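You operate a simulated robot arm through the tools that you are given. There is no shell and no other tool. Be economical: measure what you need, move in short steps, check, and stop when the job is done.

You are at the controls of a simulated robot arm. One attempt, no reset.

Task
Switch off, park the hose coupling on the hoist stand and lay out the clamp from the rig's drawer.
Fine: stop the pump first; the clamp goes on the black mat, drawer shut.
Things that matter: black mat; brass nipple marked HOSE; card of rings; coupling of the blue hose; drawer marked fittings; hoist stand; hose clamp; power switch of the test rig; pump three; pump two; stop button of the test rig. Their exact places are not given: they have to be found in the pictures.

It is judged by the outcome, as a careful person would: the job done as asked, and still so three seconds after it is handed in. It fails if anything else is knocked over, pushed out of place, dropped, spilled or broken.

Robot
A 7-joint arm with a three-finger gripper, on a carriage that runs on a rail from [0.064, 0] to [-2.416, 0.001] (x, y) and turns from -164 to 168 degrees about z. Base frame: it is fixed where the carriage stands at the start and does not move with it; the origin is on the floor, on the carriage's upright axis, x ahead of it, y to its left, z up. Lengths are in m, angles in degrees, forces in N, time in s.
With the tool pointing down near the work surface it reaches from about 0.1 to 0.64 m from the robot's upright axis, wherever it stands. Its first joint turns from -115.0 to 115.0 degrees. Places, roughly: black mat [0.5, -0.4, 0.8]; brass nipple marked HOSE [0.5, 0.4, 0.9]; drawer marked fittings [0.6, -0.1, 0.7]; hoist stand [0.5, 0.3, 0.8]; power switch of the test rig [0.6, 0, 1]; stop button of the test rig [0.6, 0, 1.2]. Payload 2.69 kg.
The TCP is the grasp point between the finger pads, 0.03 m short of the fingertips. In the tool frame z runs along the fingers and y along their closing line. Largest opening 0.128 m; the body of the gripper starts 0.117 m behind the TCP.
Orientation is told as [roll, pitch, yaw] about the base's x, y, z axes, in that order, counted from this pose: with the fingers straight down and closing along the base's y, the tool's x points along the base's -x, its y along +y and its z along -z.

Tools
- The arm moves only by the tool drive_tool. Its argument "motion" is text: rows parted by semicolons, each of 7 numbers parted by spaces: the closure, from 0 (fully open) to 1 (shut), then the shift along the tool's x, y, z in m, then the turn, a rotation vector about the tool's x, y, z in degrees. In form: hand x y z ax ay az; .... A call has 1 to 10 rows; each row shifts and turns the commanded pose from where the row before left it, along the tool's axes as they then stand. A row lasts 0.2 s, in which the tool goes at most 0.05 m and 8.6 degrees; a call with a longer step from one row to the next is refused whole, and so is a gripper value outside its range. Where a pose cannot be reached the arm comes as near as it can. A force on the tool above 80 N (or 10 N above the force at the start of the call, whichever is more), or a blocked arm, ends the call early, and 0.2 s more pass. The fingers move at their own pace and stop on an object; they squeeze with about 26 N. The grip force told is the motor's: it shows also when the fingers shut on nothing. Time passes only in rows, and 0.2 s behind the last, so rows that do not move let the fingers close. It gives the time, the measured TCP pose, the force on the tool (base axes), the opening and the grip force at its end, in the units of the frame above (readings bear some noise), with the torque about the TCP (base axes, N m) and any sound that the robot's microphone picked up.
- Cameras (640 x 400 px; columns grow to the right, rows downward): "scene" is now at [-0.0141, 0.1638, 1.7241]; the picture's right is [-0.25, -0.97, 0.00], its down [-0.85, 0.22, -0.48] and it looks along [0.47, -0.12, -0.87] (base axes); focal length 269 px, centre (320, 200). "wrist" rides on the gripper at [0.058, 0.054, -0.131] in the tool frame; the picture's right is [-0.68, 0.74, 0.00], its down [-0.62, -0.57, -0.55] and it looks along [-0.40, -0.37, 0.84] (tool axes); focal length 234 px, centre (320, 200).
- snapshot(camera): a new picture of that camera. No time passes.
- raise_lower(by): slides the trunk up (or, below 0, down) by that many m; the arm and the scene camera ride with it, the base frame stays. It gives what a move gives, with no picture.
- steer(legs): drives the robot by 1 to 6 legs, each [ahead, left, turn to the left] in m, m and degrees, along the robot's own axes; the way and the turn of a leg run together, so that a leg with both is an arc; at most 1.5 m and 180 degrees a leg. The arm and the cameras ride along, it lands a little off, and it stops where it bumps. It keeps to its track: a leg is cut to what the track allows. It gives what a move gives.
- head_to(pan, tilt): turns the head with the scene camera to pan (to the left, within 155 degrees either way) and tilt (down, from -29 to 69), counted from straight ahead of the robot. It gives what a move gives.
- measure_at(camera, pixels): for up to 12 pixels [column, row] of the newest picture of that camera ("zoom" is the newest enlarged one), the place [x, y, z] in the base frame of the surface seen there, good to about 0.002 m, but the place of the scene camera against the robot may be out by one fixed shift of up to 0.025 m in any direction. No time passes.
- enlarge(camera, box): a new picture of the part [left, top, right, bottom] of that camera's present view, enlarged. No time passes.
- hand_in(): hands the job in; it is judged then, once.

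Work in short steps. Measure before you move; look again where a grasp or a placing could have gone wrong, and mend it. You have 80 turns and 68 pictures in all, those below and enlarged ones among them. Open the gripper and draw the arm clear of the work before you hand the job in, unless the task says otherwise; then end with one line.

The tools are called by a JSON object that holds its "name" and its "arguments". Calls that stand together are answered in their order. drive_tool: Moves the arm, as the interface text tells. Its arguments: {"type":"object","properties":{"motion":{"type":"string"}},"required":["motion"]} The other tools are called the same way: raise_lower (by) slides the trunk up or down; steer (legs) drives the base; head_to (pan, tilt) turns the head that bears the scene camera; snapshot (camera) takes a picture; measure_at (camera, pixels) gives the place of the surface under pixels of a picture; enlarge (camera, box) takes an enlarged picture of a part of a camera's view; hand_in () hands the job in.

At the start:

```text
t: 0.0
tool_pos: [0.4605, 0.0568, 1.296]
tcp_rot: [0.1, 0.0, 0.0]
ft_force: [0.4, -0.2, 0.3]
wrist_torque: [-0.01, -0.01, 0.01]
finger_gap: 0.1277
gripper_force: 0.1
trunk travel left (down, up): [-0.9, 0.09]
robot x, y, heading: [-0.001, 0.0023, -0.1]
head pan, tilt: [-14.7, 61.0]
```

scene: 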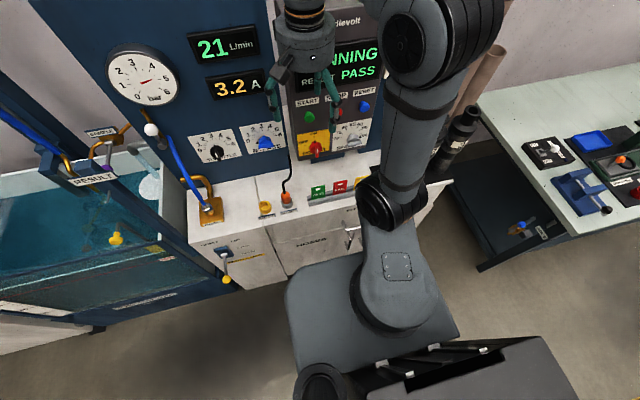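
wrist: 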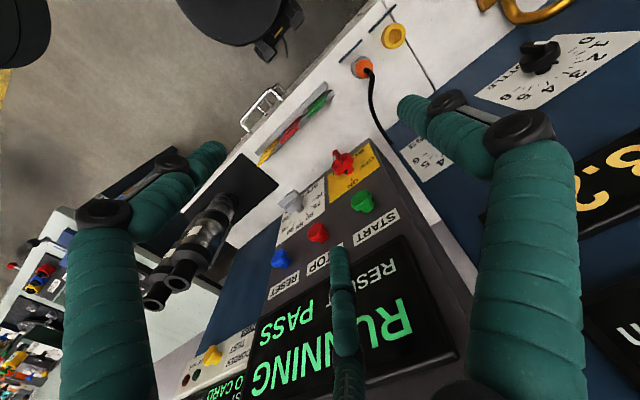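

The scene shows the rig panel with START/STOP/RESET at about (335,105) and the bench top with the coupling at (205,205). I'll enlarge the left and right parts to identify things.

{"name": "enlarge", "arguments": {"camera": "scene", "box": [60, 80, 300, 300]}}

{"name": "enlarge", "arguments": {"camera": "scene", "box": [260, 30, 420, 260]}}

{"name": "enlarge", "arguments": {"camera": "scene", "box": [440, 80, 640, 260]}}

```text
1.82 times, centred on (180, 190) of scene
```

zoom: 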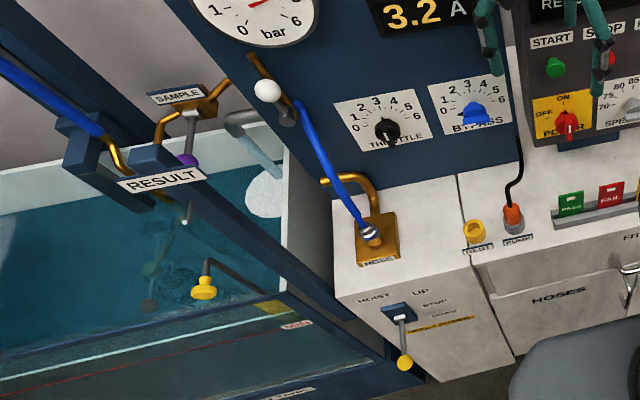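

```text
1.74 times, centred on (340, 145) of scene
```

zoom: 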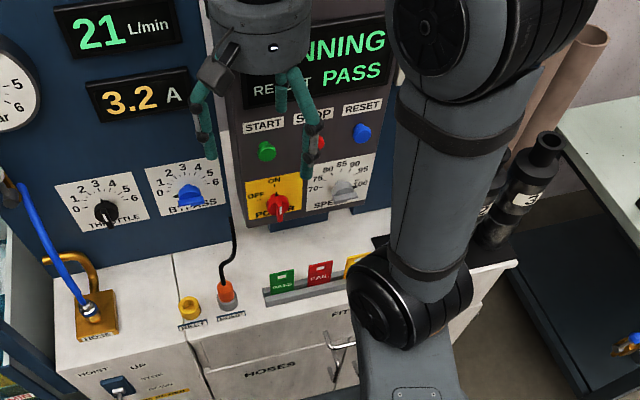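

```text
2.22 times, centred on (540, 170) of scene
```

zoom: 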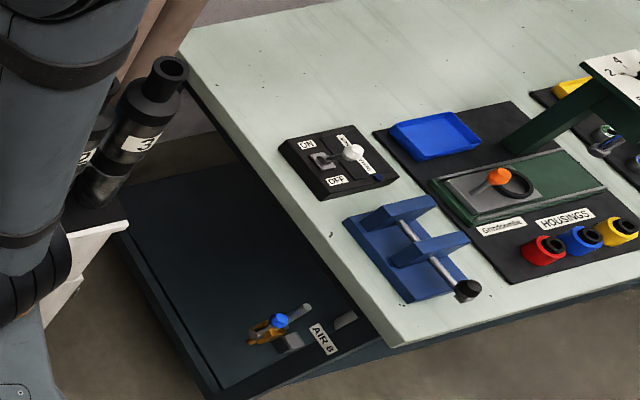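

I need closer views of the labels at the hose and yellow/orange items, and of the covered area right of the arm; zooming and panning.

{"name": "enlarge", "arguments": {"camera": "scene", "box": [180, 165, 300, 290]}}

{"name": "measure_at", "arguments": {"camera": "scene", "pixels": [[211, 204], [265, 208], [287, 200], [230, 281], [316, 148], [307, 115], [364, 107], [240, 228], [352, 235], [214, 220], [186, 210], [204, 182]]}}

{"name": "enlarge", "arguments": {"camera": "wrist", "box": [120, 60, 440, 300]}}

```text
3.20 times, centred on (240, 228) of scene
```

zoom: 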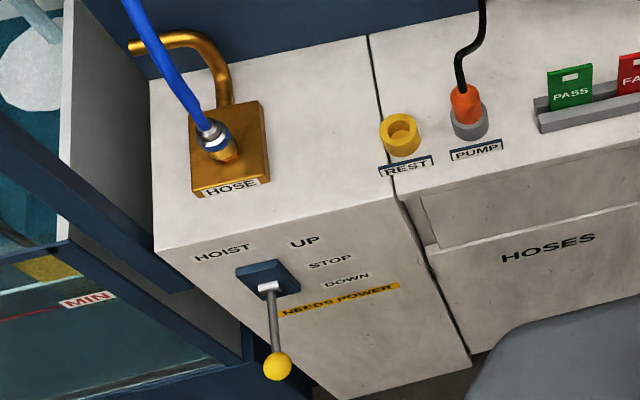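

```text
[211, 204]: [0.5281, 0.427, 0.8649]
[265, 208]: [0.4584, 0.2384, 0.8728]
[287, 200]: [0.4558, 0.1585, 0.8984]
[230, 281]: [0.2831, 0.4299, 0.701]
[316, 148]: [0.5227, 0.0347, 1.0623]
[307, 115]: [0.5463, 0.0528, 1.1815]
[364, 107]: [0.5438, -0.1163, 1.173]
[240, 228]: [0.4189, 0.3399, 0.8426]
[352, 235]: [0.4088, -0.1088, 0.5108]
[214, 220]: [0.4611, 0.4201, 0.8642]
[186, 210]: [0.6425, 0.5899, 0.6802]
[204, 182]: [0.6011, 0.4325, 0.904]
```

```text
1.67 times, centred on (280, 180) of wrist
```

zoom: 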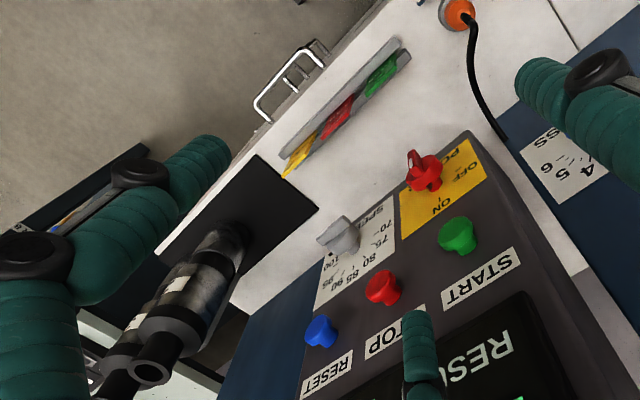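

The yellow REST and the hoist cabinet top (z≈0.843) are seen; the panel buttons are clear in the wrist picture: STOP red (317,233), START green (362,201), power knob red (342,160). Measuring those with the wrist camera.

{"name": "measure_at", "arguments": {"camera": "wrist", "pixels": [[315, 233], [322, 230], [362, 199], [278, 258], [342, 160], [337, 154], [345, 168], [300, 228], [330, 215], [375, 150], [266, 108], [270, 180]]}}

{"name": "enlarge", "arguments": {"camera": "wrist", "box": [260, 130, 420, 260]}}

{"name": "measure_at", "arguments": {"camera": "scene", "pixels": [[307, 115], [364, 107], [316, 148], [352, 235]]}}

```text
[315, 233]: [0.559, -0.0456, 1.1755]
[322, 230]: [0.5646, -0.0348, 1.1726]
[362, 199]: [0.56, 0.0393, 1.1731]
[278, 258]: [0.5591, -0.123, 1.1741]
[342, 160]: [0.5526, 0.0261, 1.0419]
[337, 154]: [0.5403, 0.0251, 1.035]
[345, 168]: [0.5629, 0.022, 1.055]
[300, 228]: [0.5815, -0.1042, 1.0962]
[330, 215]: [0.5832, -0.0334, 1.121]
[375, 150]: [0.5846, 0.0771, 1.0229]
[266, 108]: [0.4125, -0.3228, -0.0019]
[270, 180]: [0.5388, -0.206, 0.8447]
```

```text
3.08 times, centred on (340, 195) of wrist
```

zoom: 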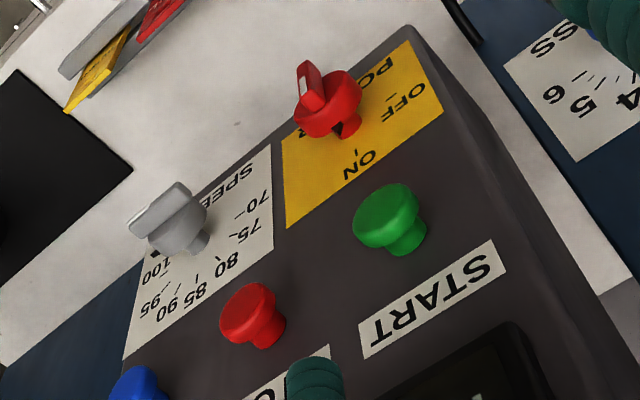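

```text
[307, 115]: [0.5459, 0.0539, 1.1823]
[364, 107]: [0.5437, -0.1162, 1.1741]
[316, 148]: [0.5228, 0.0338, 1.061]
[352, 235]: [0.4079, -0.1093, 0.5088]
```

STOP's face is at about [0.558,-0.043,1.174], panel vertical at x≈0.585. I'll back the carriage 0.15 m for room and pitch the tool forward to point at the panel, closing the fingers.

{"name": "steer", "arguments": {"legs": [[-0.15, 0, 0]]}}

{"name": "drive_tool", "arguments": {"motion": "1 0 0 0 0 -8.5 0;1 0 0 0 0 -8.5 0;1 0 0 0 0 -8.5 0;1 0 0 0 0 -8.5 0;1 0 0 0 0 -8.5 0;1 0 0 0 0 -8.5 0;1 0 0 0 0 -8.5 0;1 0 0 0 0 -8.5 0;1 0 0 0 0 -8.5 0;1 0 0 0 0 -8.5 0"}}

```text
t: 1.4
tool_pos: [0.3106, 0.0571, 1.2956]
tcp_rot: [0.0, 0.0, 0.1]
ft_force: [0.2, 0.7, 0.7]
wrist_torque: [0.01, -0.02, 0.03]
finger_gap: 0.1282
gripper_force: 0.1
trunk travel left (down, up): [-0.9, 0.09]
robot x, y, heading: [-0.1533, -0.0, 0.1]
head pan, tilt: [-14.7, 61.0]
```

```text
t: 3.6
tool_pos: [0.3302, 0.067, 1.2987]
tcp_rot: [0.0, -84.9, 0.1]
ft_force: [0.9, 0.3, 0.4]
wrist_torque: [0.0, 0.02, -0.04]
finger_gap: 0.0021
gripper_force: 26.1
out of reach, approached as far as the arm can: row 9, 10
trunk travel left (down, up): [-0.9, 0.09]
robot x, y, heading: [-0.1503, 0.0014, -0.1]
head pan, tilt: [-14.7, 61.0]
```

Tool is now nearly horizontal. I move down and right to line up with STOP, staying back, then look.

{"name": "drive_tool", "arguments": {"motion": "1 0.0 0 0.04 0 -5 0;1 0.03 -0.027 0.03 0 0 0;1 0.03 -0.027 0.01 0 0 0;1 0.03 -0.027 0.01 0 0 0;1 0.033 -0.027 0.01 0 0 0;1 0 0 0 0 0 0"}}

{"name": "snapshot", "arguments": {"camera": "wrist"}}

{"name": "snapshot", "arguments": {"camera": "scene"}}

```text
refused: row 2 steps farther than a row can; nothing moved
```

```text
59 pictures are left
```

wrist: 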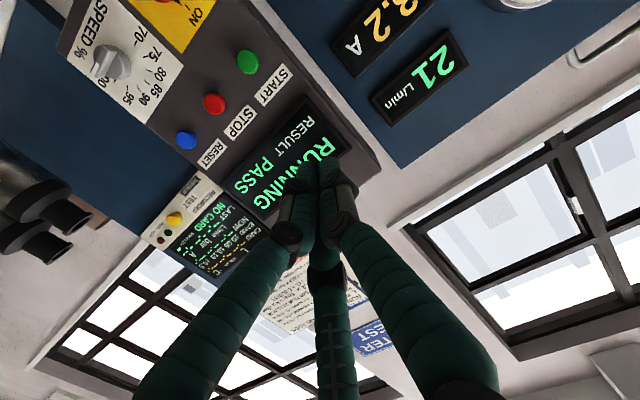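

```text
58 pictures are left
```

scene: 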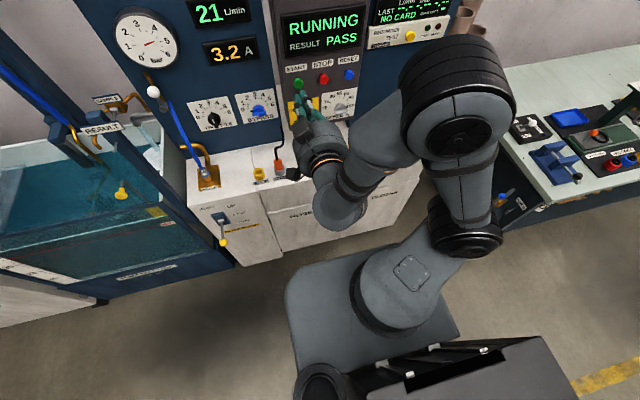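

The display reads RUNNING; STOP is the middle red button. Reissuing the alignment with smaller steps.

{"name": "drive_tool", "arguments": {"motion": "1 0.0 0 0.04 0 -5 0;1 0.03 -0.027 0.02 0 0 0;1 0.03 -0.027 0.02 0 0 0;1 0.03 -0.027 0.01 0 0 0;1 0.033 -0.027 0.01 0 0 0;1 0 0 0 0 0 0"}}

{"name": "snapshot", "arguments": {"camera": "wrist"}}

```text
t: 5.0
tool_pos: [0.3819, 0.0338, 1.2075]
tcp_rot: [16.6, -89.8, -17.4]
ft_force: [-0.7, 0.6, 0.3]
wrist_torque: [0.04, 0.01, 0.04]
finger_gap: 0.0026
gripper_force: 26.0
out of reach, approached as far as the arm can: row 3, 4, 5
trunk travel left (down, up): [-0.9, 0.09]
robot x, y, heading: [-0.1472, 0.0, 0.1]
head pan, tilt: [-14.7, 61.0]
```

```text
57 pictures are left
```

wrist: 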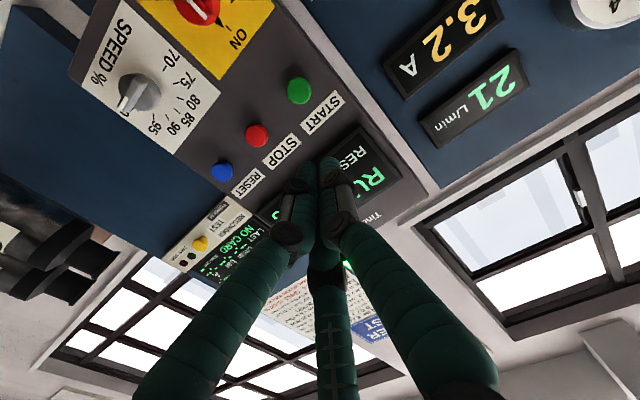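

The arm is crowded at this pose, so I back the carriage another 0.12 m and command the aligned pose again further out.

{"name": "steer", "arguments": {"legs": [[-0.12, 0, 0]]}}

{"name": "drive_tool", "arguments": {"motion": "1 0 0 0.04 0 0 0;1 0 0 0.04 0 0 0;1 0 0 0.04 0 0 0;1 0 0 0 0 0 0"}}

```text
t: 6.2
tool_pos: [0.2644, 0.0344, 1.2076]
tcp_rot: [-2.1, -89.7, 1.4]
ft_force: [-0.4, 0.5, -0.1]
wrist_torque: [0.0, 0.01, 0.0]
finger_gap: 0.0023
gripper_force: 26.2
trunk travel left (down, up): [-0.9, 0.09]
robot x, y, heading: [-0.2726, -0.0004, -0.1]
head pan, tilt: [-14.7, 61.0]
```

```text
t: 7.2
tool_pos: [0.3078, 0.0638, 1.2171]
tcp_rot: [-23.5, -89.7, 22.8]
ft_force: [0.3, 0.2, -0.6]
wrist_torque: [-0.04, -0.03, -0.08]
finger_gap: 0.0024
gripper_force: 26.4
out of reach, approached as far as the arm can: row 1, 2, 3
trunk travel left (down, up): [-0.9, 0.09]
robot x, y, heading: [-0.2718, 0.0026, 0.2]
head pan, tilt: [-14.7, 61.0]
```

The reach is limited by posture; I'll measure the arm's own shoulder and elbow in the scene to choose a trunk height.

{"name": "snapshot", "arguments": {"camera": "scene"}}

{"name": "measure_at", "arguments": {"camera": "scene", "pixels": [[410, 270], [465, 240], [460, 140], [458, 95], [370, 150], [340, 200], [330, 150], [345, 285]]}}

```text
56 pictures are left
```

scene: 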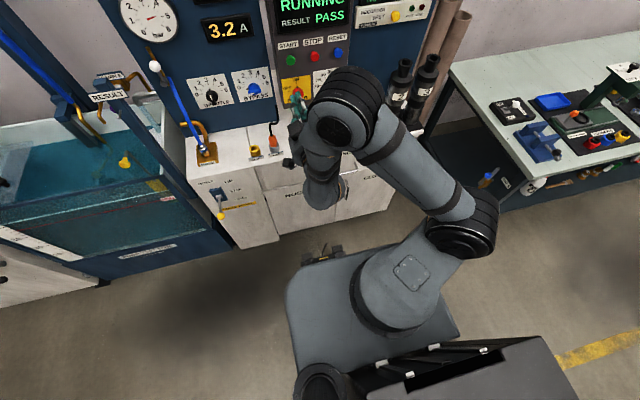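

```text
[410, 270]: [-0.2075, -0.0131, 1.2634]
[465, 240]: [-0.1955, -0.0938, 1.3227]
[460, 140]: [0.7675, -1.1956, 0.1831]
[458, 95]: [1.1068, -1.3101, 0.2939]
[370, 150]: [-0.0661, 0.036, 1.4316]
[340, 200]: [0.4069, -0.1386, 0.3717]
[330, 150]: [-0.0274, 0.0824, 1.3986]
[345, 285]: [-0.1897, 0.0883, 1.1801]
```

The shoulder stands at about z 1.2 with the forearm pointing down, so the wrist must overbend. Lowering the trunk 0.3 m will let the forearm point forward.

{"name": "raise_lower", "arguments": {"by": -0.3}}

{"name": "drive_tool", "arguments": {"motion": "1 -0.045 0 0 0 0 0;1 -0.045 0 0 0 0 0;1 -0.045 0 0 0 0 0;1 -0.045 0 0 0 0 0;1 -0.045 0 0 0 0 0;1 -0.03 -0.02 0 0 0 0;1 0 -0.04 0 0 0 0;1 0 -0.04 0 0 0 0;1 0 0 0 0 0 0"}}

```text
t: 10.2
tool_pos: [0.3054, 0.0619, 0.9166]
tcp_rot: [-1.2, -89.8, 0.4]
ft_force: [0.1, 0.3, 0.1]
wrist_torque: [-0.02, -0.01, 0.01]
finger_gap: 0.0021
gripper_force: 26.4
trunk travel left (down, up): [-0.6, 0.39]
robot x, y, heading: [-0.2677, 0.0024, -0.2]
head pan, tilt: [-14.7, 61.0]
```

```text
t: 12.2
tool_pos: [0.3055, -0.0379, 1.1731]
tcp_rot: [-5.3, -89.6, 4.4]
ft_force: [-1.3, -0.1, 0.5]
wrist_torque: [0.01, 0.0, 0.01]
finger_gap: 0.0023
gripper_force: 25.9
trunk travel left (down, up): [-0.6, 0.39]
robot x, y, heading: [-0.2688, 0.0025, 0.1]
head pan, tilt: [-14.7, 61.0]
```

That works: TCP at [0.306,-0.038,1.173], horizontal. Now advance to about 2 cm before the button and check.

{"name": "drive_tool", "arguments": {"motion": "1 0 -0.005 0.045 0 0 0;1 0 0 0.045 0 0 0;1 0 0 0.045 0 0 0;1 0 0 0.045 0 0 0;1 0 0 0.015 0 0 0;1 0 0 0 0 0 0"}}

{"name": "snapshot", "arguments": {"camera": "wrist"}}

{"name": "snapshot", "arguments": {"camera": "scene"}}

```text
t: 13.6
tool_pos: [0.4995, -0.0449, 1.1724]
tcp_rot: [0.2, -89.8, -1.0]
ft_force: [-0.4, -0.6, -0.2]
wrist_torque: [-0.01, -0.01, -0.01]
finger_gap: 0.0023
gripper_force: 26.0
trunk travel left (down, up): [-0.6, 0.39]
robot x, y, heading: [-0.2692, -0.0011, 0.1]
head pan, tilt: [-14.7, 61.0]
```

```text
55 pictures are left
```

wrist: 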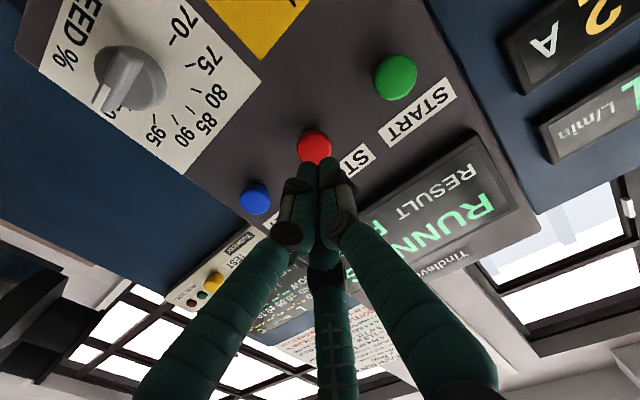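

```text
54 pictures are left
```

scene: 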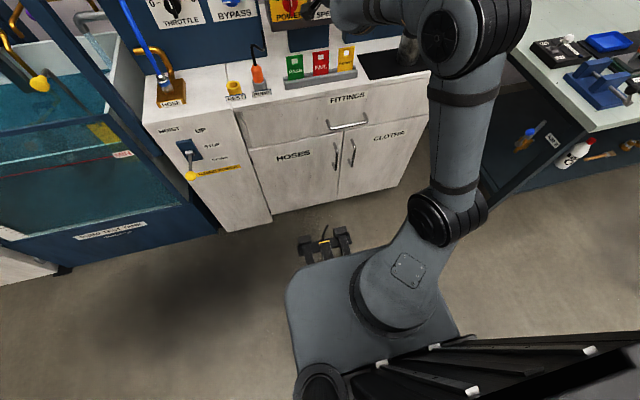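

The fingers are lined up on the red STOP at (314,147). Pressing in small steps with a force watch.

{"name": "drive_tool", "arguments": {"motion": "1 0 0 0.02 0 0 0;1 0 0 0.007 0 0 0;1 0 0 0.005 0 0 0;1 0 0 0.005 0 0 0"}}

{"name": "snapshot", "arguments": {"camera": "wrist"}}

```text
t: 14.6
tool_pos: [0.5371, -0.047, 1.1716]
tcp_rot: [2.4, -89.8, -3.1]
ft_force: [-1.5, 0.5, 0.6]
wrist_torque: [-0.02, -0.03, -0.01]
finger_gap: 0.002
gripper_force: 25.6
trunk travel left (down, up): [-0.6, 0.39]
robot x, y, heading: [-0.2704, 0.0044, 0.0]
head pan, tilt: [-14.7, 61.0]
```

```text
53 pictures are left
```

wrist: 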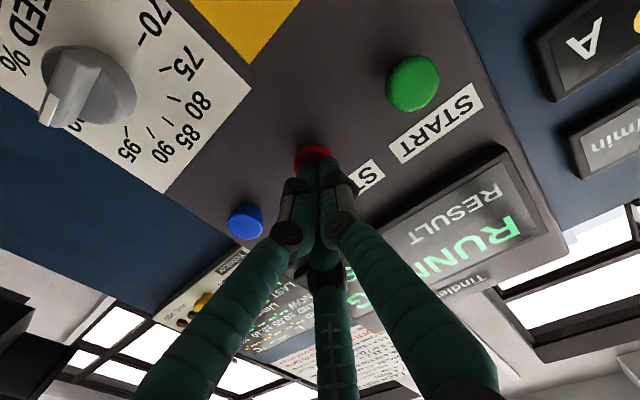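

Tip touches the button but the screen still says RUNNING and force is small; push a bit more.

{"name": "drive_tool", "arguments": {"motion": "1 0 0.003 0.004 0 0 0;1 0 0 0.004 0 0 0;1 0 0 0.003 0 0 0;1 0 0 0 0 0 0"}}

{"name": "snapshot", "arguments": {"camera": "wrist"}}

```text
t: 15.6
tool_pos: [0.5429, -0.0438, 1.1726]
tcp_rot: [-3.7, -89.8, 3.0]
ft_force: [-45.8, -3.0, -15.9]
wrist_torque: [0.18, 0.77, -0.2]
finger_gap: 0.0019
gripper_force: 31.2
trunk travel left (down, up): [-0.6, 0.39]
robot x, y, heading: [-0.2708, -0.0031, -0.1]
head pan, tilt: [-14.7, 61.0]
heard: click
```

```text
52 pictures are left
```

wrist: 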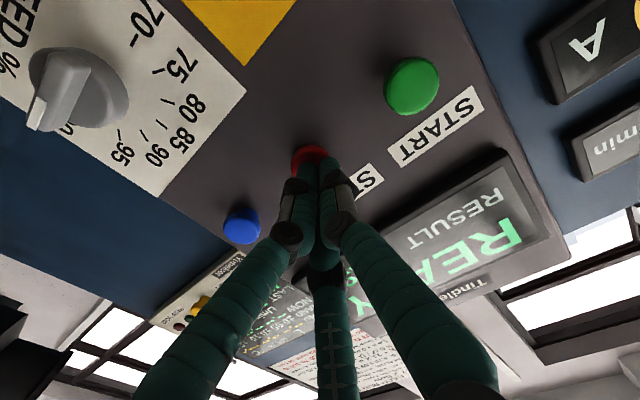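

A click and the screen shows READY: pump stopped. Backing off and moving to face the power knob near [0.55,0.025,1.04].

{"name": "drive_tool", "arguments": {"motion": "1 0 0 -0.045 0 0 0;1 0 0 -0.045 0 0 0;1 0 0 -0.045 0 0 0;0.55 0.04 0.02 0 0 0 0;0.55 0.04 0.02 0 0 0 0;0.55 0.04 0.02 0 0 0 0;0.55 0.012 0.009 0 0 0 0;0.55 0 0 0 0 0 0;0.55 0 0 0 0 0 0"}}

{"name": "snapshot", "arguments": {"camera": "wrist"}}

```text
t: 17.6
tool_pos: [0.4144, 0.0279, 1.0392]
tcp_rot: [-2.1, -89.8, 1.4]
ft_force: [-0.4, 0.0, 1.0]
wrist_torque: [0.01, 0.01, 0.01]
finger_gap: 0.0578
gripper_force: 0.2
trunk travel left (down, up): [-0.6, 0.39]
robot x, y, heading: [-0.2693, -0.0061, -0.2]
head pan, tilt: [-14.7, 61.0]
```

```text
51 pictures are left
```

wrist: 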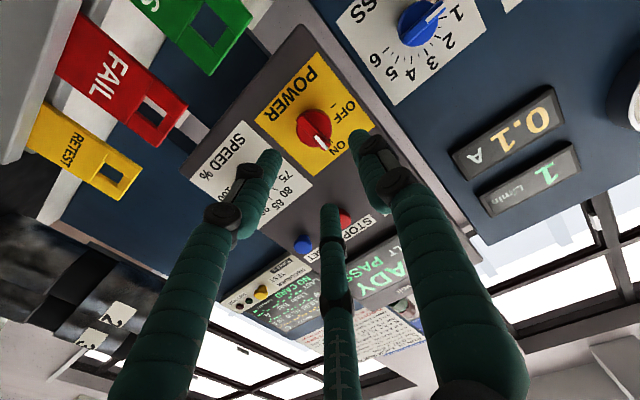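

{"name": "enlarge", "arguments": {"camera": "wrist", "box": [240, 50, 400, 200]}}

{"name": "measure_at", "arguments": {"camera": "wrist", "pixels": [[314, 128], [325, 144], [300, 120], [327, 120], [305, 142], [350, 103], [338, 145], [285, 95]]}}

```text
2.67 times, centred on (320, 125) of wrist
```

zoom: 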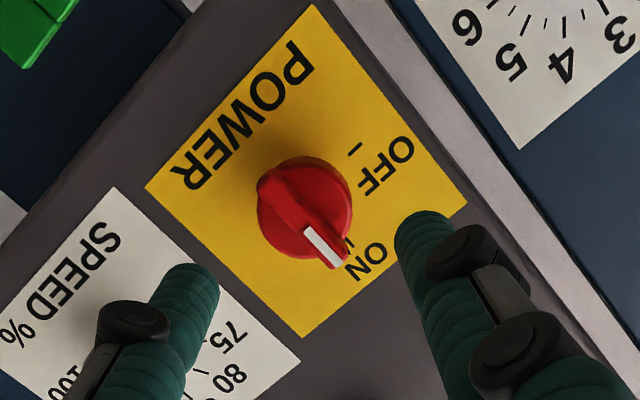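

```text
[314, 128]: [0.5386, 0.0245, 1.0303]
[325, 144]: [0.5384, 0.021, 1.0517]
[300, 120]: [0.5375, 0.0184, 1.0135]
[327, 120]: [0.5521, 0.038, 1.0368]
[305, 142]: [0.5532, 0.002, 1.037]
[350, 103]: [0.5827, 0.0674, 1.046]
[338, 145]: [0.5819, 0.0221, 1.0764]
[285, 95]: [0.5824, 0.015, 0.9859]
```

The knob's bar is vertical (ON), centre ≈[y 0.0205, z 1.034], bar front x 0.538, disc at 0.552. I advance with fingers straddling the bar, tip to x≈0.548.

{"name": "drive_tool", "arguments": {"motion": "0.55 0.005 -0.007 0.02 0 0 0;0.55 0 0 0.04 0 0 0;0.55 0 0 0.03 0 0 0;0.55 0 0 0.013 0 0 0;0.55 0 0 0 0 0 0"}}

{"name": "snapshot", "arguments": {"camera": "wrist"}}

```text
t: 18.8
tool_pos: [0.5164, 0.0198, 1.0348]
tcp_rot: [-0.6, -89.8, -0.2]
ft_force: [0.3, 0.1, -0.7]
wrist_torque: [0.0, -0.02, 0.0]
finger_gap: 0.0577
gripper_force: 0.0
trunk travel left (down, up): [-0.6, 0.39]
robot x, y, heading: [-0.2657, 0.0011, -0.1]
head pan, tilt: [-14.7, 61.0]
```

```text
49 pictures are left
```

wrist: 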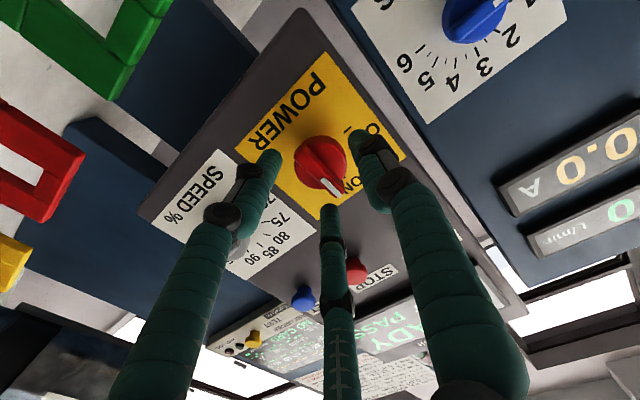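

Readouts now 0.0 A / 0 L/min. Closing on the bar and watching the force.

{"name": "drive_tool", "arguments": {"motion": "0.8 0 0 0 0 0 0;1 0 0 0 0 0 0;1 0 0 0 0 0 0;1 0 0 0 0 0 0"}}

{"name": "snapshot", "arguments": {"camera": "wrist"}}

```text
t: 19.8
tool_pos: [0.5187, 0.0154, 1.0337]
tcp_rot: [15.5, -89.7, -16.5]
ft_force: [0.0, -8.0, -3.2]
wrist_torque: [-0.05, 0.12, -0.04]
finger_gap: 0.0196
gripper_force: 25.6
trunk travel left (down, up): [-0.6, 0.39]
robot x, y, heading: [-0.2663, 0.0039, 0.1]
head pan, tilt: [-14.7, 61.0]
```

```text
48 pictures are left
```

wrist: 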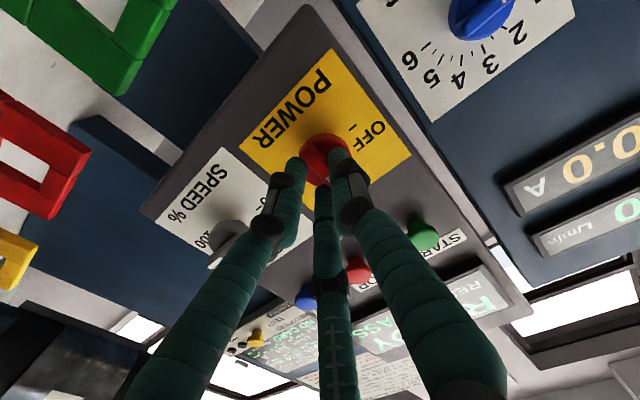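

Gripped (gap 0.0196). Turning toward OFF (counter-clockwise from the front).

{"name": "drive_tool", "arguments": {"motion": "1 0 0 0 0 0 -8.5;1 0 0 0 0 0 -8.5;1 0 0 0 0 0 -8.5;1 0 0 0 0 0 -8.5;1 0 0 0 0 0 -8.5"}}

{"name": "snapshot", "arguments": {"camera": "wrist"}}

```text
t: 21.0
tool_pos: [0.5184, 0.0171, 1.0369]
tcp_rot: [-90.1, -47.6, 89.2]
ft_force: [15.3, -12.1, 10.7]
wrist_torque: [0.02, -0.95, 0.51]
finger_gap: 0.019
gripper_force: 44.2
trunk travel left (down, up): [-0.6, 0.39]
robot x, y, heading: [-0.2702, -0.0027, -0.2]
head pan, tilt: [-14.7, 61.0]
```

```text
47 pictures are left
```

wrist: 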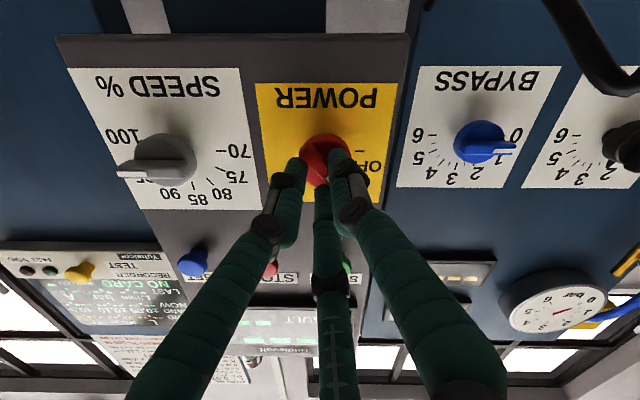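

The wrist has turned 42° with the knob in hand; continue.

{"name": "drive_tool", "arguments": {"motion": "1 0 0 0 0 0 -8.5;1 0 0 0 0 0 -8.5;1 0 0 0 0 0 -8.5;1 0 0 0 0 0 -8.5;1 0 0 0 0 0 -8.5;1 0 0 0 0 0 0"}}

{"name": "snapshot", "arguments": {"camera": "wrist"}}

```text
t: 22.4
tool_pos: [0.5187, 0.0183, 1.0372]
tcp_rot: [-90.5, -5.2, 89.1]
ft_force: [25.1, -5.0, 23.7]
wrist_torque: [-0.04, -0.68, 0.89]
finger_gap: 0.0193
gripper_force: 43.7
trunk travel left (down, up): [-0.6, 0.39]
robot x, y, heading: [-0.2693, -0.0015, -0.1]
head pan, tilt: [-14.7, 61.0]
```

```text
46 pictures are left
```

wrist: 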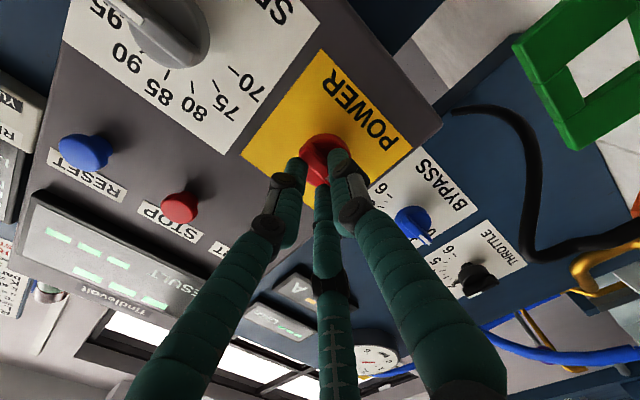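

The display went to dashes, so power seems cut. Opening and backing off to look at the knob.

{"name": "drive_tool", "arguments": {"motion": "0.6 0 0 0 0 0 0;0.6 0 0 0 0 0 0;0.55 0 0 0 0 0 0;0.55 0 0 -0.03 0 0 0;0.55 0 0 -0.045 0 0 0;0.55 0 0 -0.045 0 0 0;0.55 0 0 -0.03 0 0 0"}}

{"name": "snapshot", "arguments": {"camera": "wrist"}}

```text
t: 24.0
tool_pos: [0.3666, 0.0226, 1.0358]
tcp_rot: [-89.8, -5.0, 89.2]
ft_force: [-0.3, -0.5, -0.6]
wrist_torque: [-0.02, 0.01, -0.01]
finger_gap: 0.0574
gripper_force: 0.0
trunk travel left (down, up): [-0.6, 0.39]
robot x, y, heading: [-0.2689, 0.0009, -0.1]
head pan, tilt: [-14.7, 61.0]
```

```text
45 pictures are left
```

wrist: 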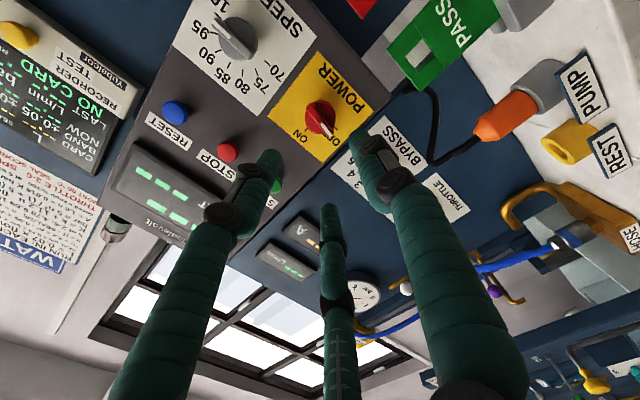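

Knob points to OFF and panel shows dashes: power off. Next, unroll the wrist, and look at the hose coupling.

{"name": "drive_tool", "arguments": {"motion": "0.55 0 0 0 0 0 8.5;0.55 0 0 0 0 0 8.5;0.55 0 0 0 0 0 8.5;0.55 0 0 0 0 0 8.5;0.55 0 0 0 0 0 8.5;0.55 0 0 0 0 0 8.5;0.55 0 0 0 0 0 8.5;0.55 0 0 0 0 0 8.5;0.55 0 0 0 0 0 8.5;0.55 0 0 0 0 0 8.5"}}

{"name": "head_to", "arguments": {"pan": 25, "tilt": 30}}

{"name": "snapshot", "arguments": {"camera": "scene"}}

```text
t: 26.2
tool_pos: [0.3666, 0.0216, 1.0358]
tcp_rot: [36.0, -89.7, -36.7]
ft_force: [0.1, -0.4, -0.1]
wrist_torque: [0.03, 0.01, 0.01]
finger_gap: 0.0578
gripper_force: 0.0
trunk travel left (down, up): [-0.6, 0.39]
robot x, y, heading: [-0.2684, -0.0002, 0.0]
head pan, tilt: [-14.7, 61.0]
```

```text
t: 27.3
tool_pos: [0.3669, 0.021, 1.0348]
tcp_rot: [-15.1, -89.8, 14.1]
ft_force: [-1.1, -0.6, 0.5]
wrist_torque: [0.03, -0.01, -0.02]
finger_gap: 0.0577
gripper_force: 0.0
trunk travel left (down, up): [-0.6, 0.39]
robot x, y, heading: [-0.2706, 0.0016, -0.0]
head pan, tilt: [25.0, 30.0]
```

```text
44 pictures are left
```

scene: 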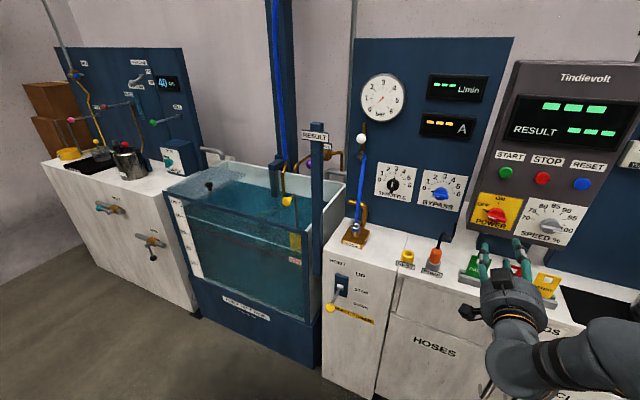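

A good overview; the coupling is at (353,232). Enlarging it.

{"name": "enlarge", "arguments": {"camera": "scene", "box": [320, 190, 430, 270]}}

{"name": "enlarge", "arguments": {"camera": "scene", "box": [310, 110, 430, 210]}}

{"name": "measure_at", "arguments": {"camera": "scene", "pixels": [[355, 231], [356, 222], [353, 238], [358, 213], [359, 195], [378, 239], [407, 256], [375, 262], [362, 138], [353, 243], [505, 174]]}}

```text
5.00 times, centred on (375, 230) of scene
```

zoom: 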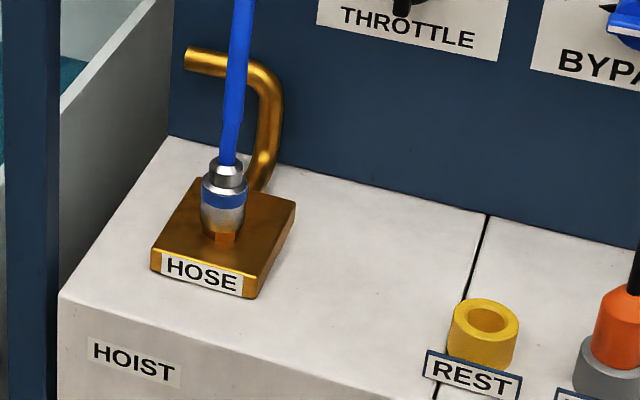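

```text
4.00 times, centred on (370, 160) of scene
```

zoom: 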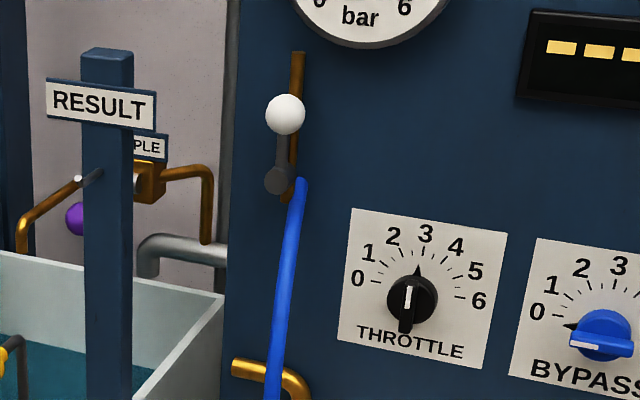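

```text
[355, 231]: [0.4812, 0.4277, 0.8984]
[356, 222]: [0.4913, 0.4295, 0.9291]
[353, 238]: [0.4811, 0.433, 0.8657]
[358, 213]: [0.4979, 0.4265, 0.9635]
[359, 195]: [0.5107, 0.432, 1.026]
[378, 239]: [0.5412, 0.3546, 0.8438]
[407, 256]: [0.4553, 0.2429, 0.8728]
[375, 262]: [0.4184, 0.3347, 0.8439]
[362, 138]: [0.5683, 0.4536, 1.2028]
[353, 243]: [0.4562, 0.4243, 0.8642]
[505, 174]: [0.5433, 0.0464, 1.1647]
```

Coupling axis ≈[0.51,0.418], z 0.87–0.925, above brass plate at 0.864. I retract and raise the arm, then lower the trunk so a level grasp at z≈0.9 is comfortable.

{"name": "drive_tool", "arguments": {"motion": "0.5 -0.02 0 -0.04 0 0 0;0.5 -0.04 0 -0.02 0 0 0;0.5 -0.04 0 -0.02 0 0 0;0.5 -0.04 0 0 0 0 0;0.5 -0.04 0 0 0 0 0"}}

{"name": "raise_lower", "arguments": {"by": -0.3}}

{"name": "steer", "arguments": {"legs": [[0, 0, 33]]}}

{"name": "head_to", "arguments": {"pan": 10, "tilt": 20}}

{"name": "snapshot", "arguments": {"camera": "scene"}}

{"name": "snapshot", "arguments": {"camera": "wrist"}}

```text
t: 28.5
tool_pos: [0.2873, 0.0222, 1.2147]
tcp_rot: [2.7, -89.8, -3.4]
ft_force: [0.5, -0.2, 0.0]
wrist_torque: [-0.05, 0.01, 0.0]
finger_gap: 0.0641
gripper_force: 0.2
trunk travel left (down, up): [-0.6, 0.39]
robot x, y, heading: [-0.2639, 0.0006, 0.4]
head pan, tilt: [25.0, 30.0]
```

```text
t: 31.5
tool_pos: [0.2864, 0.0226, 0.914]
tcp_rot: [-1.9, -89.7, 1.2]
ft_force: [0.4, -0.3, -0.3]
wrist_torque: [-0.01, 0.01, -0.02]
finger_gap: 0.0643
gripper_force: 0.0
trunk travel left (down, up): [-0.3, 0.69]
robot x, y, heading: [-0.2682, 0.0018, 0.0]
head pan, tilt: [25.0, 30.0]
```

```text
t: 33.5
tool_pos: [0.1851, 0.3235, 0.914]
tcp_rot: [-1.4, -89.8, 33.9]
ft_force: [0.6, -0.6, 0.5]
wrist_torque: [0.04, -0.01, -0.01]
finger_gap: 0.0642
gripper_force: 0.0
trunk travel left (down, up): [-0.3, 0.69]
robot x, y, heading: [-0.2665, -0.0023, 33.3]
head pan, tilt: [25.0, 30.0]
```

```text
t: 34.2
tool_pos: [0.1838, 0.3225, 0.9136]
tcp_rot: [-1.1, -89.8, 33.5]
ft_force: [0.3, 0.1, 0.2]
wrist_torque: [-0.02, 0.01, -0.01]
finger_gap: 0.0642
gripper_force: 0.0
trunk travel left (down, up): [-0.3, 0.69]
robot x, y, heading: [-0.2691, -0.0008, 33.2]
head pan, tilt: [10.0, 20.0]
```

```text
41 pictures are left
```

scene: 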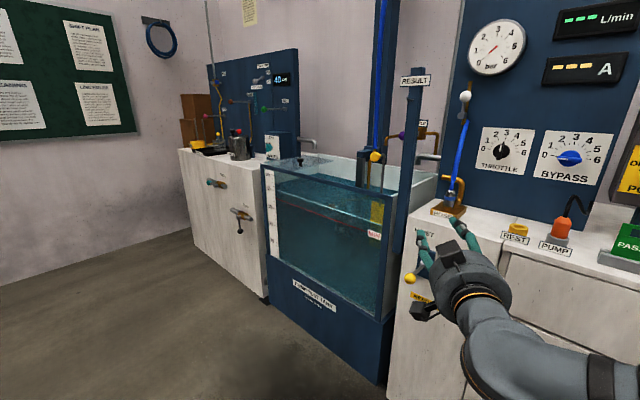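

```text
40 pictures are left
```

wrist: 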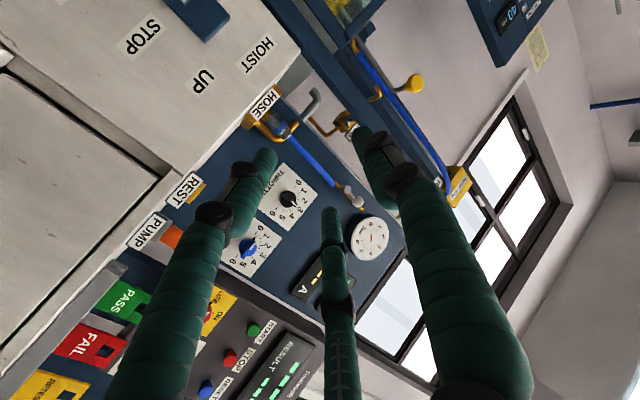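

The wrist camera sees the coupling near (285,128); I enlarge and measure.

{"name": "enlarge", "arguments": {"camera": "wrist", "box": [230, 80, 350, 200]}}

{"name": "measure_at", "arguments": {"camera": "wrist", "pixels": [[279, 127], [284, 131], [289, 136], [293, 141], [300, 150], [265, 103]]}}

```text
3.33 times, centred on (290, 140) of wrist
```

zoom: 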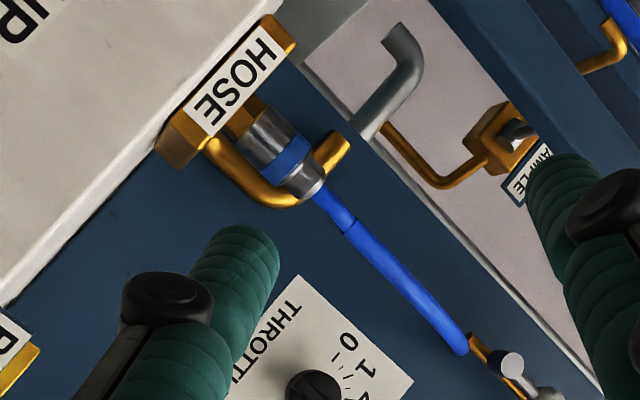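

```text
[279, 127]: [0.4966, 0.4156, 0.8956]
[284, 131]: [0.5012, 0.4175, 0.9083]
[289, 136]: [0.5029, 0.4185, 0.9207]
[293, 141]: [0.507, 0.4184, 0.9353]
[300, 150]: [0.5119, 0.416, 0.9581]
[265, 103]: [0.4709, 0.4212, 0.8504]
```

Coupling front surface [0.497,0.416,0.896], axis ≈[0.508,0.421]. Drive the carriage 0.15 m along +x.

{"name": "steer", "arguments": {"legs": [[0.1255, -0.0821, 0]]}}

{"name": "measure_at", "arguments": {"camera": "wrist", "pixels": [[320, 200]]}}

```text
t: 35.6
tool_pos: [0.334, 0.3231, 0.9139]
tcp_rot: [-1.9, -89.7, 34.1]
ft_force: [-1.1, 0.1, 0.1]
wrist_torque: [-0.01, 0.03, -0.02]
finger_gap: 0.0643
gripper_force: 0.1
trunk travel left (down, up): [-0.3, 0.69]
robot x, y, heading: [-0.1191, -0.0039, 33.3]
head pan, tilt: [10.0, 20.0]
```

```text
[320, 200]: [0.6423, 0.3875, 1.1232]
```

Now advance most of the way, with the lateral and height correction, and check.

{"name": "drive_tool", "arguments": {"motion": "0.5 0.007 -0.009 0.03 0 0 0;0.5 0.007 0 0.04 0 0 0;0.5 0 0 0.04 0 0 0;0.5 0 0 0.02 0 0 0;0.5 0 0 0 0 0 0"}}

{"name": "snapshot", "arguments": {"camera": "wrist"}}

{"name": "snapshot", "arguments": {"camera": "scene"}}

```text
t: 36.8
tool_pos: [0.4458, 0.3833, 0.899]
tcp_rot: [-8.4, -89.5, 40.8]
ft_force: [-45.3, -29.0, -14.6]
wrist_torque: [-1.49, 3.16, -1.21]
finger_gap: 0.0886
gripper_force: 16.1
trunk travel left (down, up): [-0.3, 0.69]
robot x, y, heading: [-0.1212, 0.0021, 33.0]
head pan, tilt: [10.0, 20.0]
```

```text
38 pictures are left
```

wrist: 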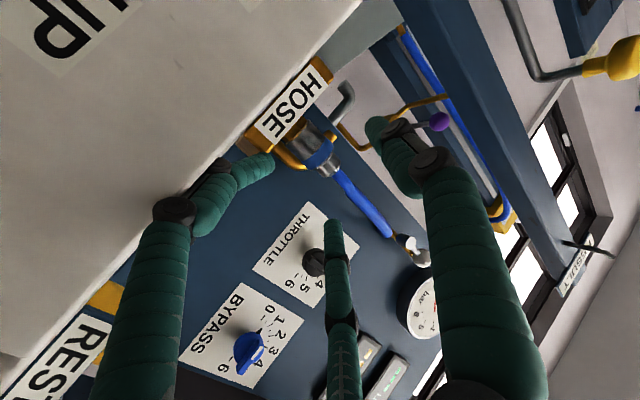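

```text
37 pictures are left
```

scene: 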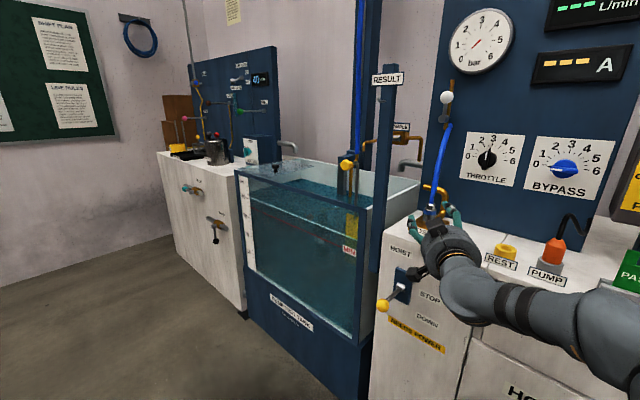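

The hand met something: the force line passes about [0.47,0.37,0.84], the plate's near corner, so the lower fingers hang below the TCP. I back off 4 cm, then measure where the finger tips really are.

{"name": "drive_tool", "arguments": {"motion": "0.5 0 0 -0.04 0 0 0;0.5 0 0 0 0 0 0;0.5 0 0 0 0 0 0"}}

{"name": "snapshot", "arguments": {"camera": "wrist"}}

{"name": "measure_at", "arguments": {"camera": "wrist", "pixels": [[268, 158], [358, 135], [330, 218], [242, 172], [208, 215], [388, 150], [405, 178], [340, 290], [200, 300], [430, 260]]}}

```text
t: 37.6
tool_pos: [0.4163, 0.3647, 0.8993]
tcp_rot: [-0.4, -89.8, 32.8]
ft_force: [-0.3, 0.9, 0.0]
wrist_torque: [-0.02, -0.01, -0.02]
finger_gap: 0.0638
gripper_force: 0.0
trunk travel left (down, up): [-0.3, 0.69]
robot x, y, heading: [-0.1211, -0.0029, 33.3]
head pan, tilt: [10.0, 20.0]
```

```text
36 pictures are left
```

wrist: 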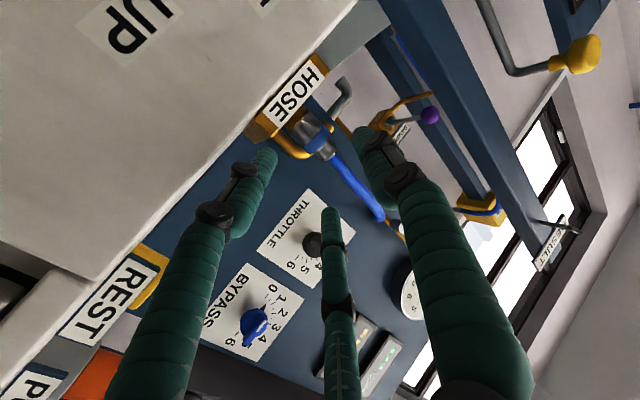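

```text
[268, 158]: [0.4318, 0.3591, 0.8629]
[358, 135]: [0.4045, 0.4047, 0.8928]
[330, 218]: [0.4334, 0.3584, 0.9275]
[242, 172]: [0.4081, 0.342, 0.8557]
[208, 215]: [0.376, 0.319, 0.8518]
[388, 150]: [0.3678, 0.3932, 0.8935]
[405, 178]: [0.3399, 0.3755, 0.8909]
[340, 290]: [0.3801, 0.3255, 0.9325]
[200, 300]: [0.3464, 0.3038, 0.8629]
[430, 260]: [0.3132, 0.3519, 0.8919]
```

The hand is a tripod: at gap 0.064 one finger sits left, two right (one 3.6 cm below TCP, one 2.8 cm above). So I raise TCP to z≈0.918, shift right 9 mm, open slightly and advance part way.

{"name": "drive_tool", "arguments": {"motion": "0.42 -0.019 -0.0095 0 0 0 0;0.42 0 0 0.03 0 0 0;0.42 0 0 0.03 0 0 0;0.42 0 0 0 0 0 0"}}

{"name": "snapshot", "arguments": {"camera": "wrist"}}

```text
t: 38.6
tool_pos: [0.4715, 0.3877, 0.9191]
tcp_rot: [1.0, -89.9, 31.4]
ft_force: [0.7, -0.2, 0.5]
wrist_torque: [0.04, 0.0, 0.02]
finger_gap: 0.0744
gripper_force: 0.1
trunk travel left (down, up): [-0.3, 0.69]
robot x, y, heading: [-0.1181, -0.0002, 33.2]
head pan, tilt: [10.0, 20.0]
```

```text
35 pictures are left
```

wrist: 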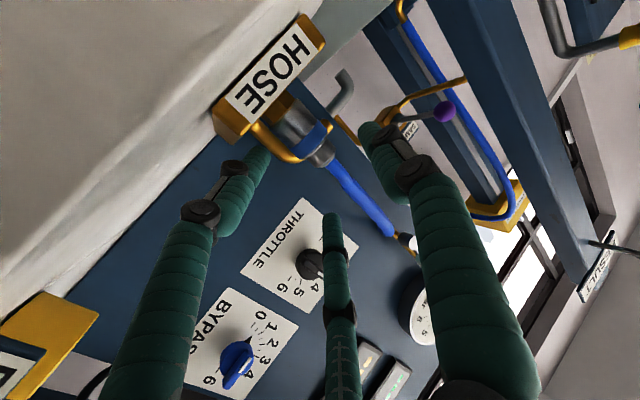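

No contact; coupling at (305,130) lies between the left and right fingers. Advance 0.045 m, in cautious steps.

{"name": "drive_tool", "arguments": {"motion": "0.42 0 0 0.015 0 0 0;0.42 0 0 0.015 0 0 0;0.42 0 0 0.013 0 0 0;0.42 0 0 0 0 0 0"}}

{"name": "snapshot", "arguments": {"camera": "wrist"}}

{"name": "enlarge", "arguments": {"camera": "scene", "box": [380, 150, 520, 290]}}

```text
t: 39.6
tool_pos: [0.5074, 0.4104, 0.9182]
tcp_rot: [-1.2, -89.8, 33.6]
ft_force: [-0.5, 0.5, -0.4]
wrist_torque: [0.01, -0.01, -0.01]
finger_gap: 0.0741
gripper_force: 0.1
trunk travel left (down, up): [-0.3, 0.69]
robot x, y, heading: [-0.1214, -0.0004, 33.1]
head pan, tilt: [10.0, 20.0]
```

```text
34 pictures are left
```

wrist: 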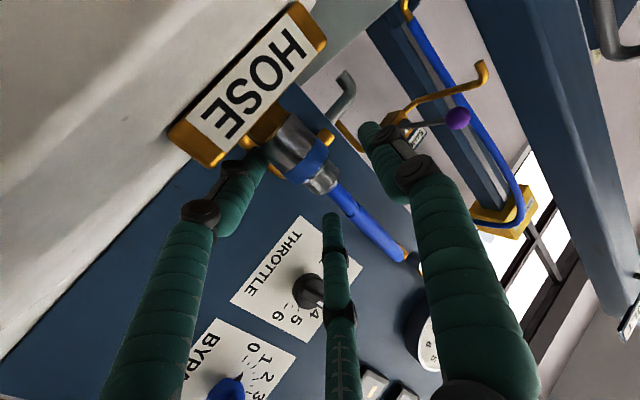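

```text
2.86 times, centred on (450, 220) of scene
```

zoom: 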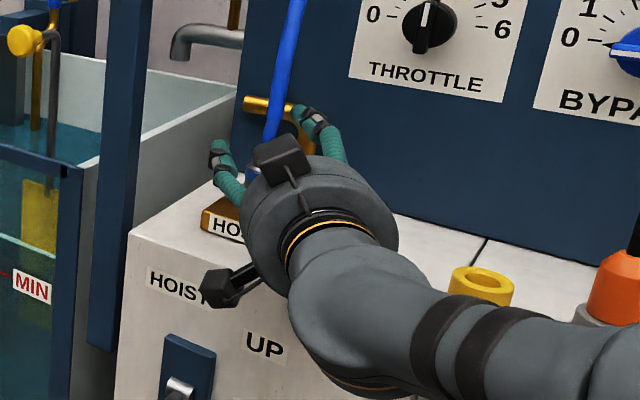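

No contact yet. Measuring tip A (262,158), tip B and the coupling to be sure it is enclosed before closing.

{"name": "measure_at", "arguments": {"camera": "wrist", "pixels": [[258, 165], [262, 156], [365, 130], [328, 220], [283, 150], [295, 140], [318, 160], [290, 165], [215, 150]]}}

```text
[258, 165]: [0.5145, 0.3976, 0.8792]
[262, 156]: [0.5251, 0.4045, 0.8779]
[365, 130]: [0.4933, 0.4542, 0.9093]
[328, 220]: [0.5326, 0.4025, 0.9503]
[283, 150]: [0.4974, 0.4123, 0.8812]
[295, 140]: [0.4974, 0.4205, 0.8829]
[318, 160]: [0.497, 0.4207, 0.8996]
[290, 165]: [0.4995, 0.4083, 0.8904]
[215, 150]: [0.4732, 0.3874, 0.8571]
```

Coupling spans z≈0.865–0.905 and is enclosed (A at y≈0.404, B at 0.454). I narrow to gap 0.064, lower 12 mm, and close.

{"name": "drive_tool", "arguments": {"motion": "0.5 0 -0.002 0 0 0 0;0.5 0 0 0 0 0 0;0.5 0.006 0 0 0 0 0;0.5 0.006 0 0 0 0 0;0.7 0 0 0 0 0 0;1 0 0 0 0 0 0;1 0 0 0 0 0 0;1 0 0 0 0 0 0"}}

{"name": "snapshot", "arguments": {"camera": "wrist"}}

```text
t: 41.4
tool_pos: [0.5105, 0.4079, 0.9049]
tcp_rot: [9.7, -89.8, 22.6]
ft_force: [2.8, -6.6, -4.0]
wrist_torque: [-0.28, -0.14, -0.02]
finger_gap: 0.0396
gripper_force: 26.2
trunk travel left (down, up): [-0.3, 0.69]
robot x, y, heading: [-0.119, 0.003, 33.1]
head pan, tilt: [10.0, 20.0]
```

```text
32 pictures are left
```

wrist: 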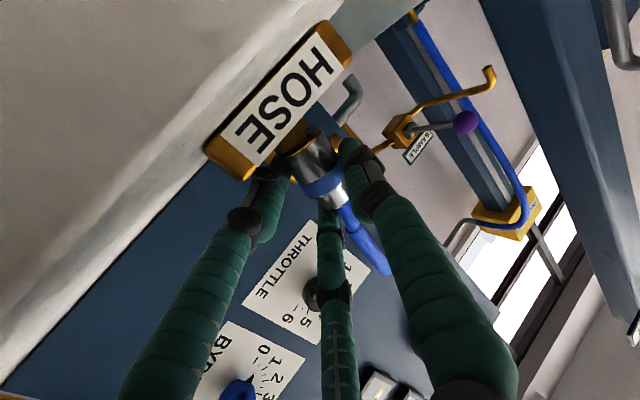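

The coupling is held by three fingers (gap 0.0396). Pull straight up gently.

{"name": "drive_tool", "arguments": {"motion": "1 -0.01 0 0 0 0 0;1 -0.01 0 0 0 0 0;1 -0.01 0 0 0 0 0;1 -0.01 0 0 0 0 0;1 0 0 0 0 0 0"}}

{"name": "snapshot", "arguments": {"camera": "wrist"}}

```text
t: 42.6
tool_pos: [0.509, 0.4093, 0.9466]
tcp_rot: [-5.6, -89.8, 38.1]
ft_force: [0.9, -0.6, -1.2]
wrist_torque: [0.01, 0.01, 0.03]
finger_gap: 0.0376
gripper_force: 26.0
trunk travel left (down, up): [-0.3, 0.69]
robot x, y, heading: [-0.1207, -0.0007, 32.8]
head pan, tilt: [10.0, 20.0]
```

```text
31 pictures are left
```

wrist: 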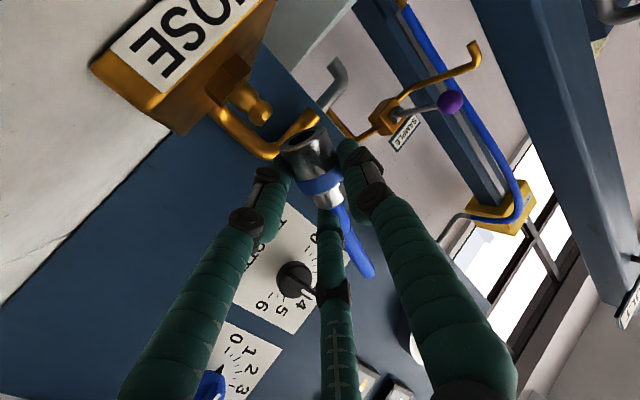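

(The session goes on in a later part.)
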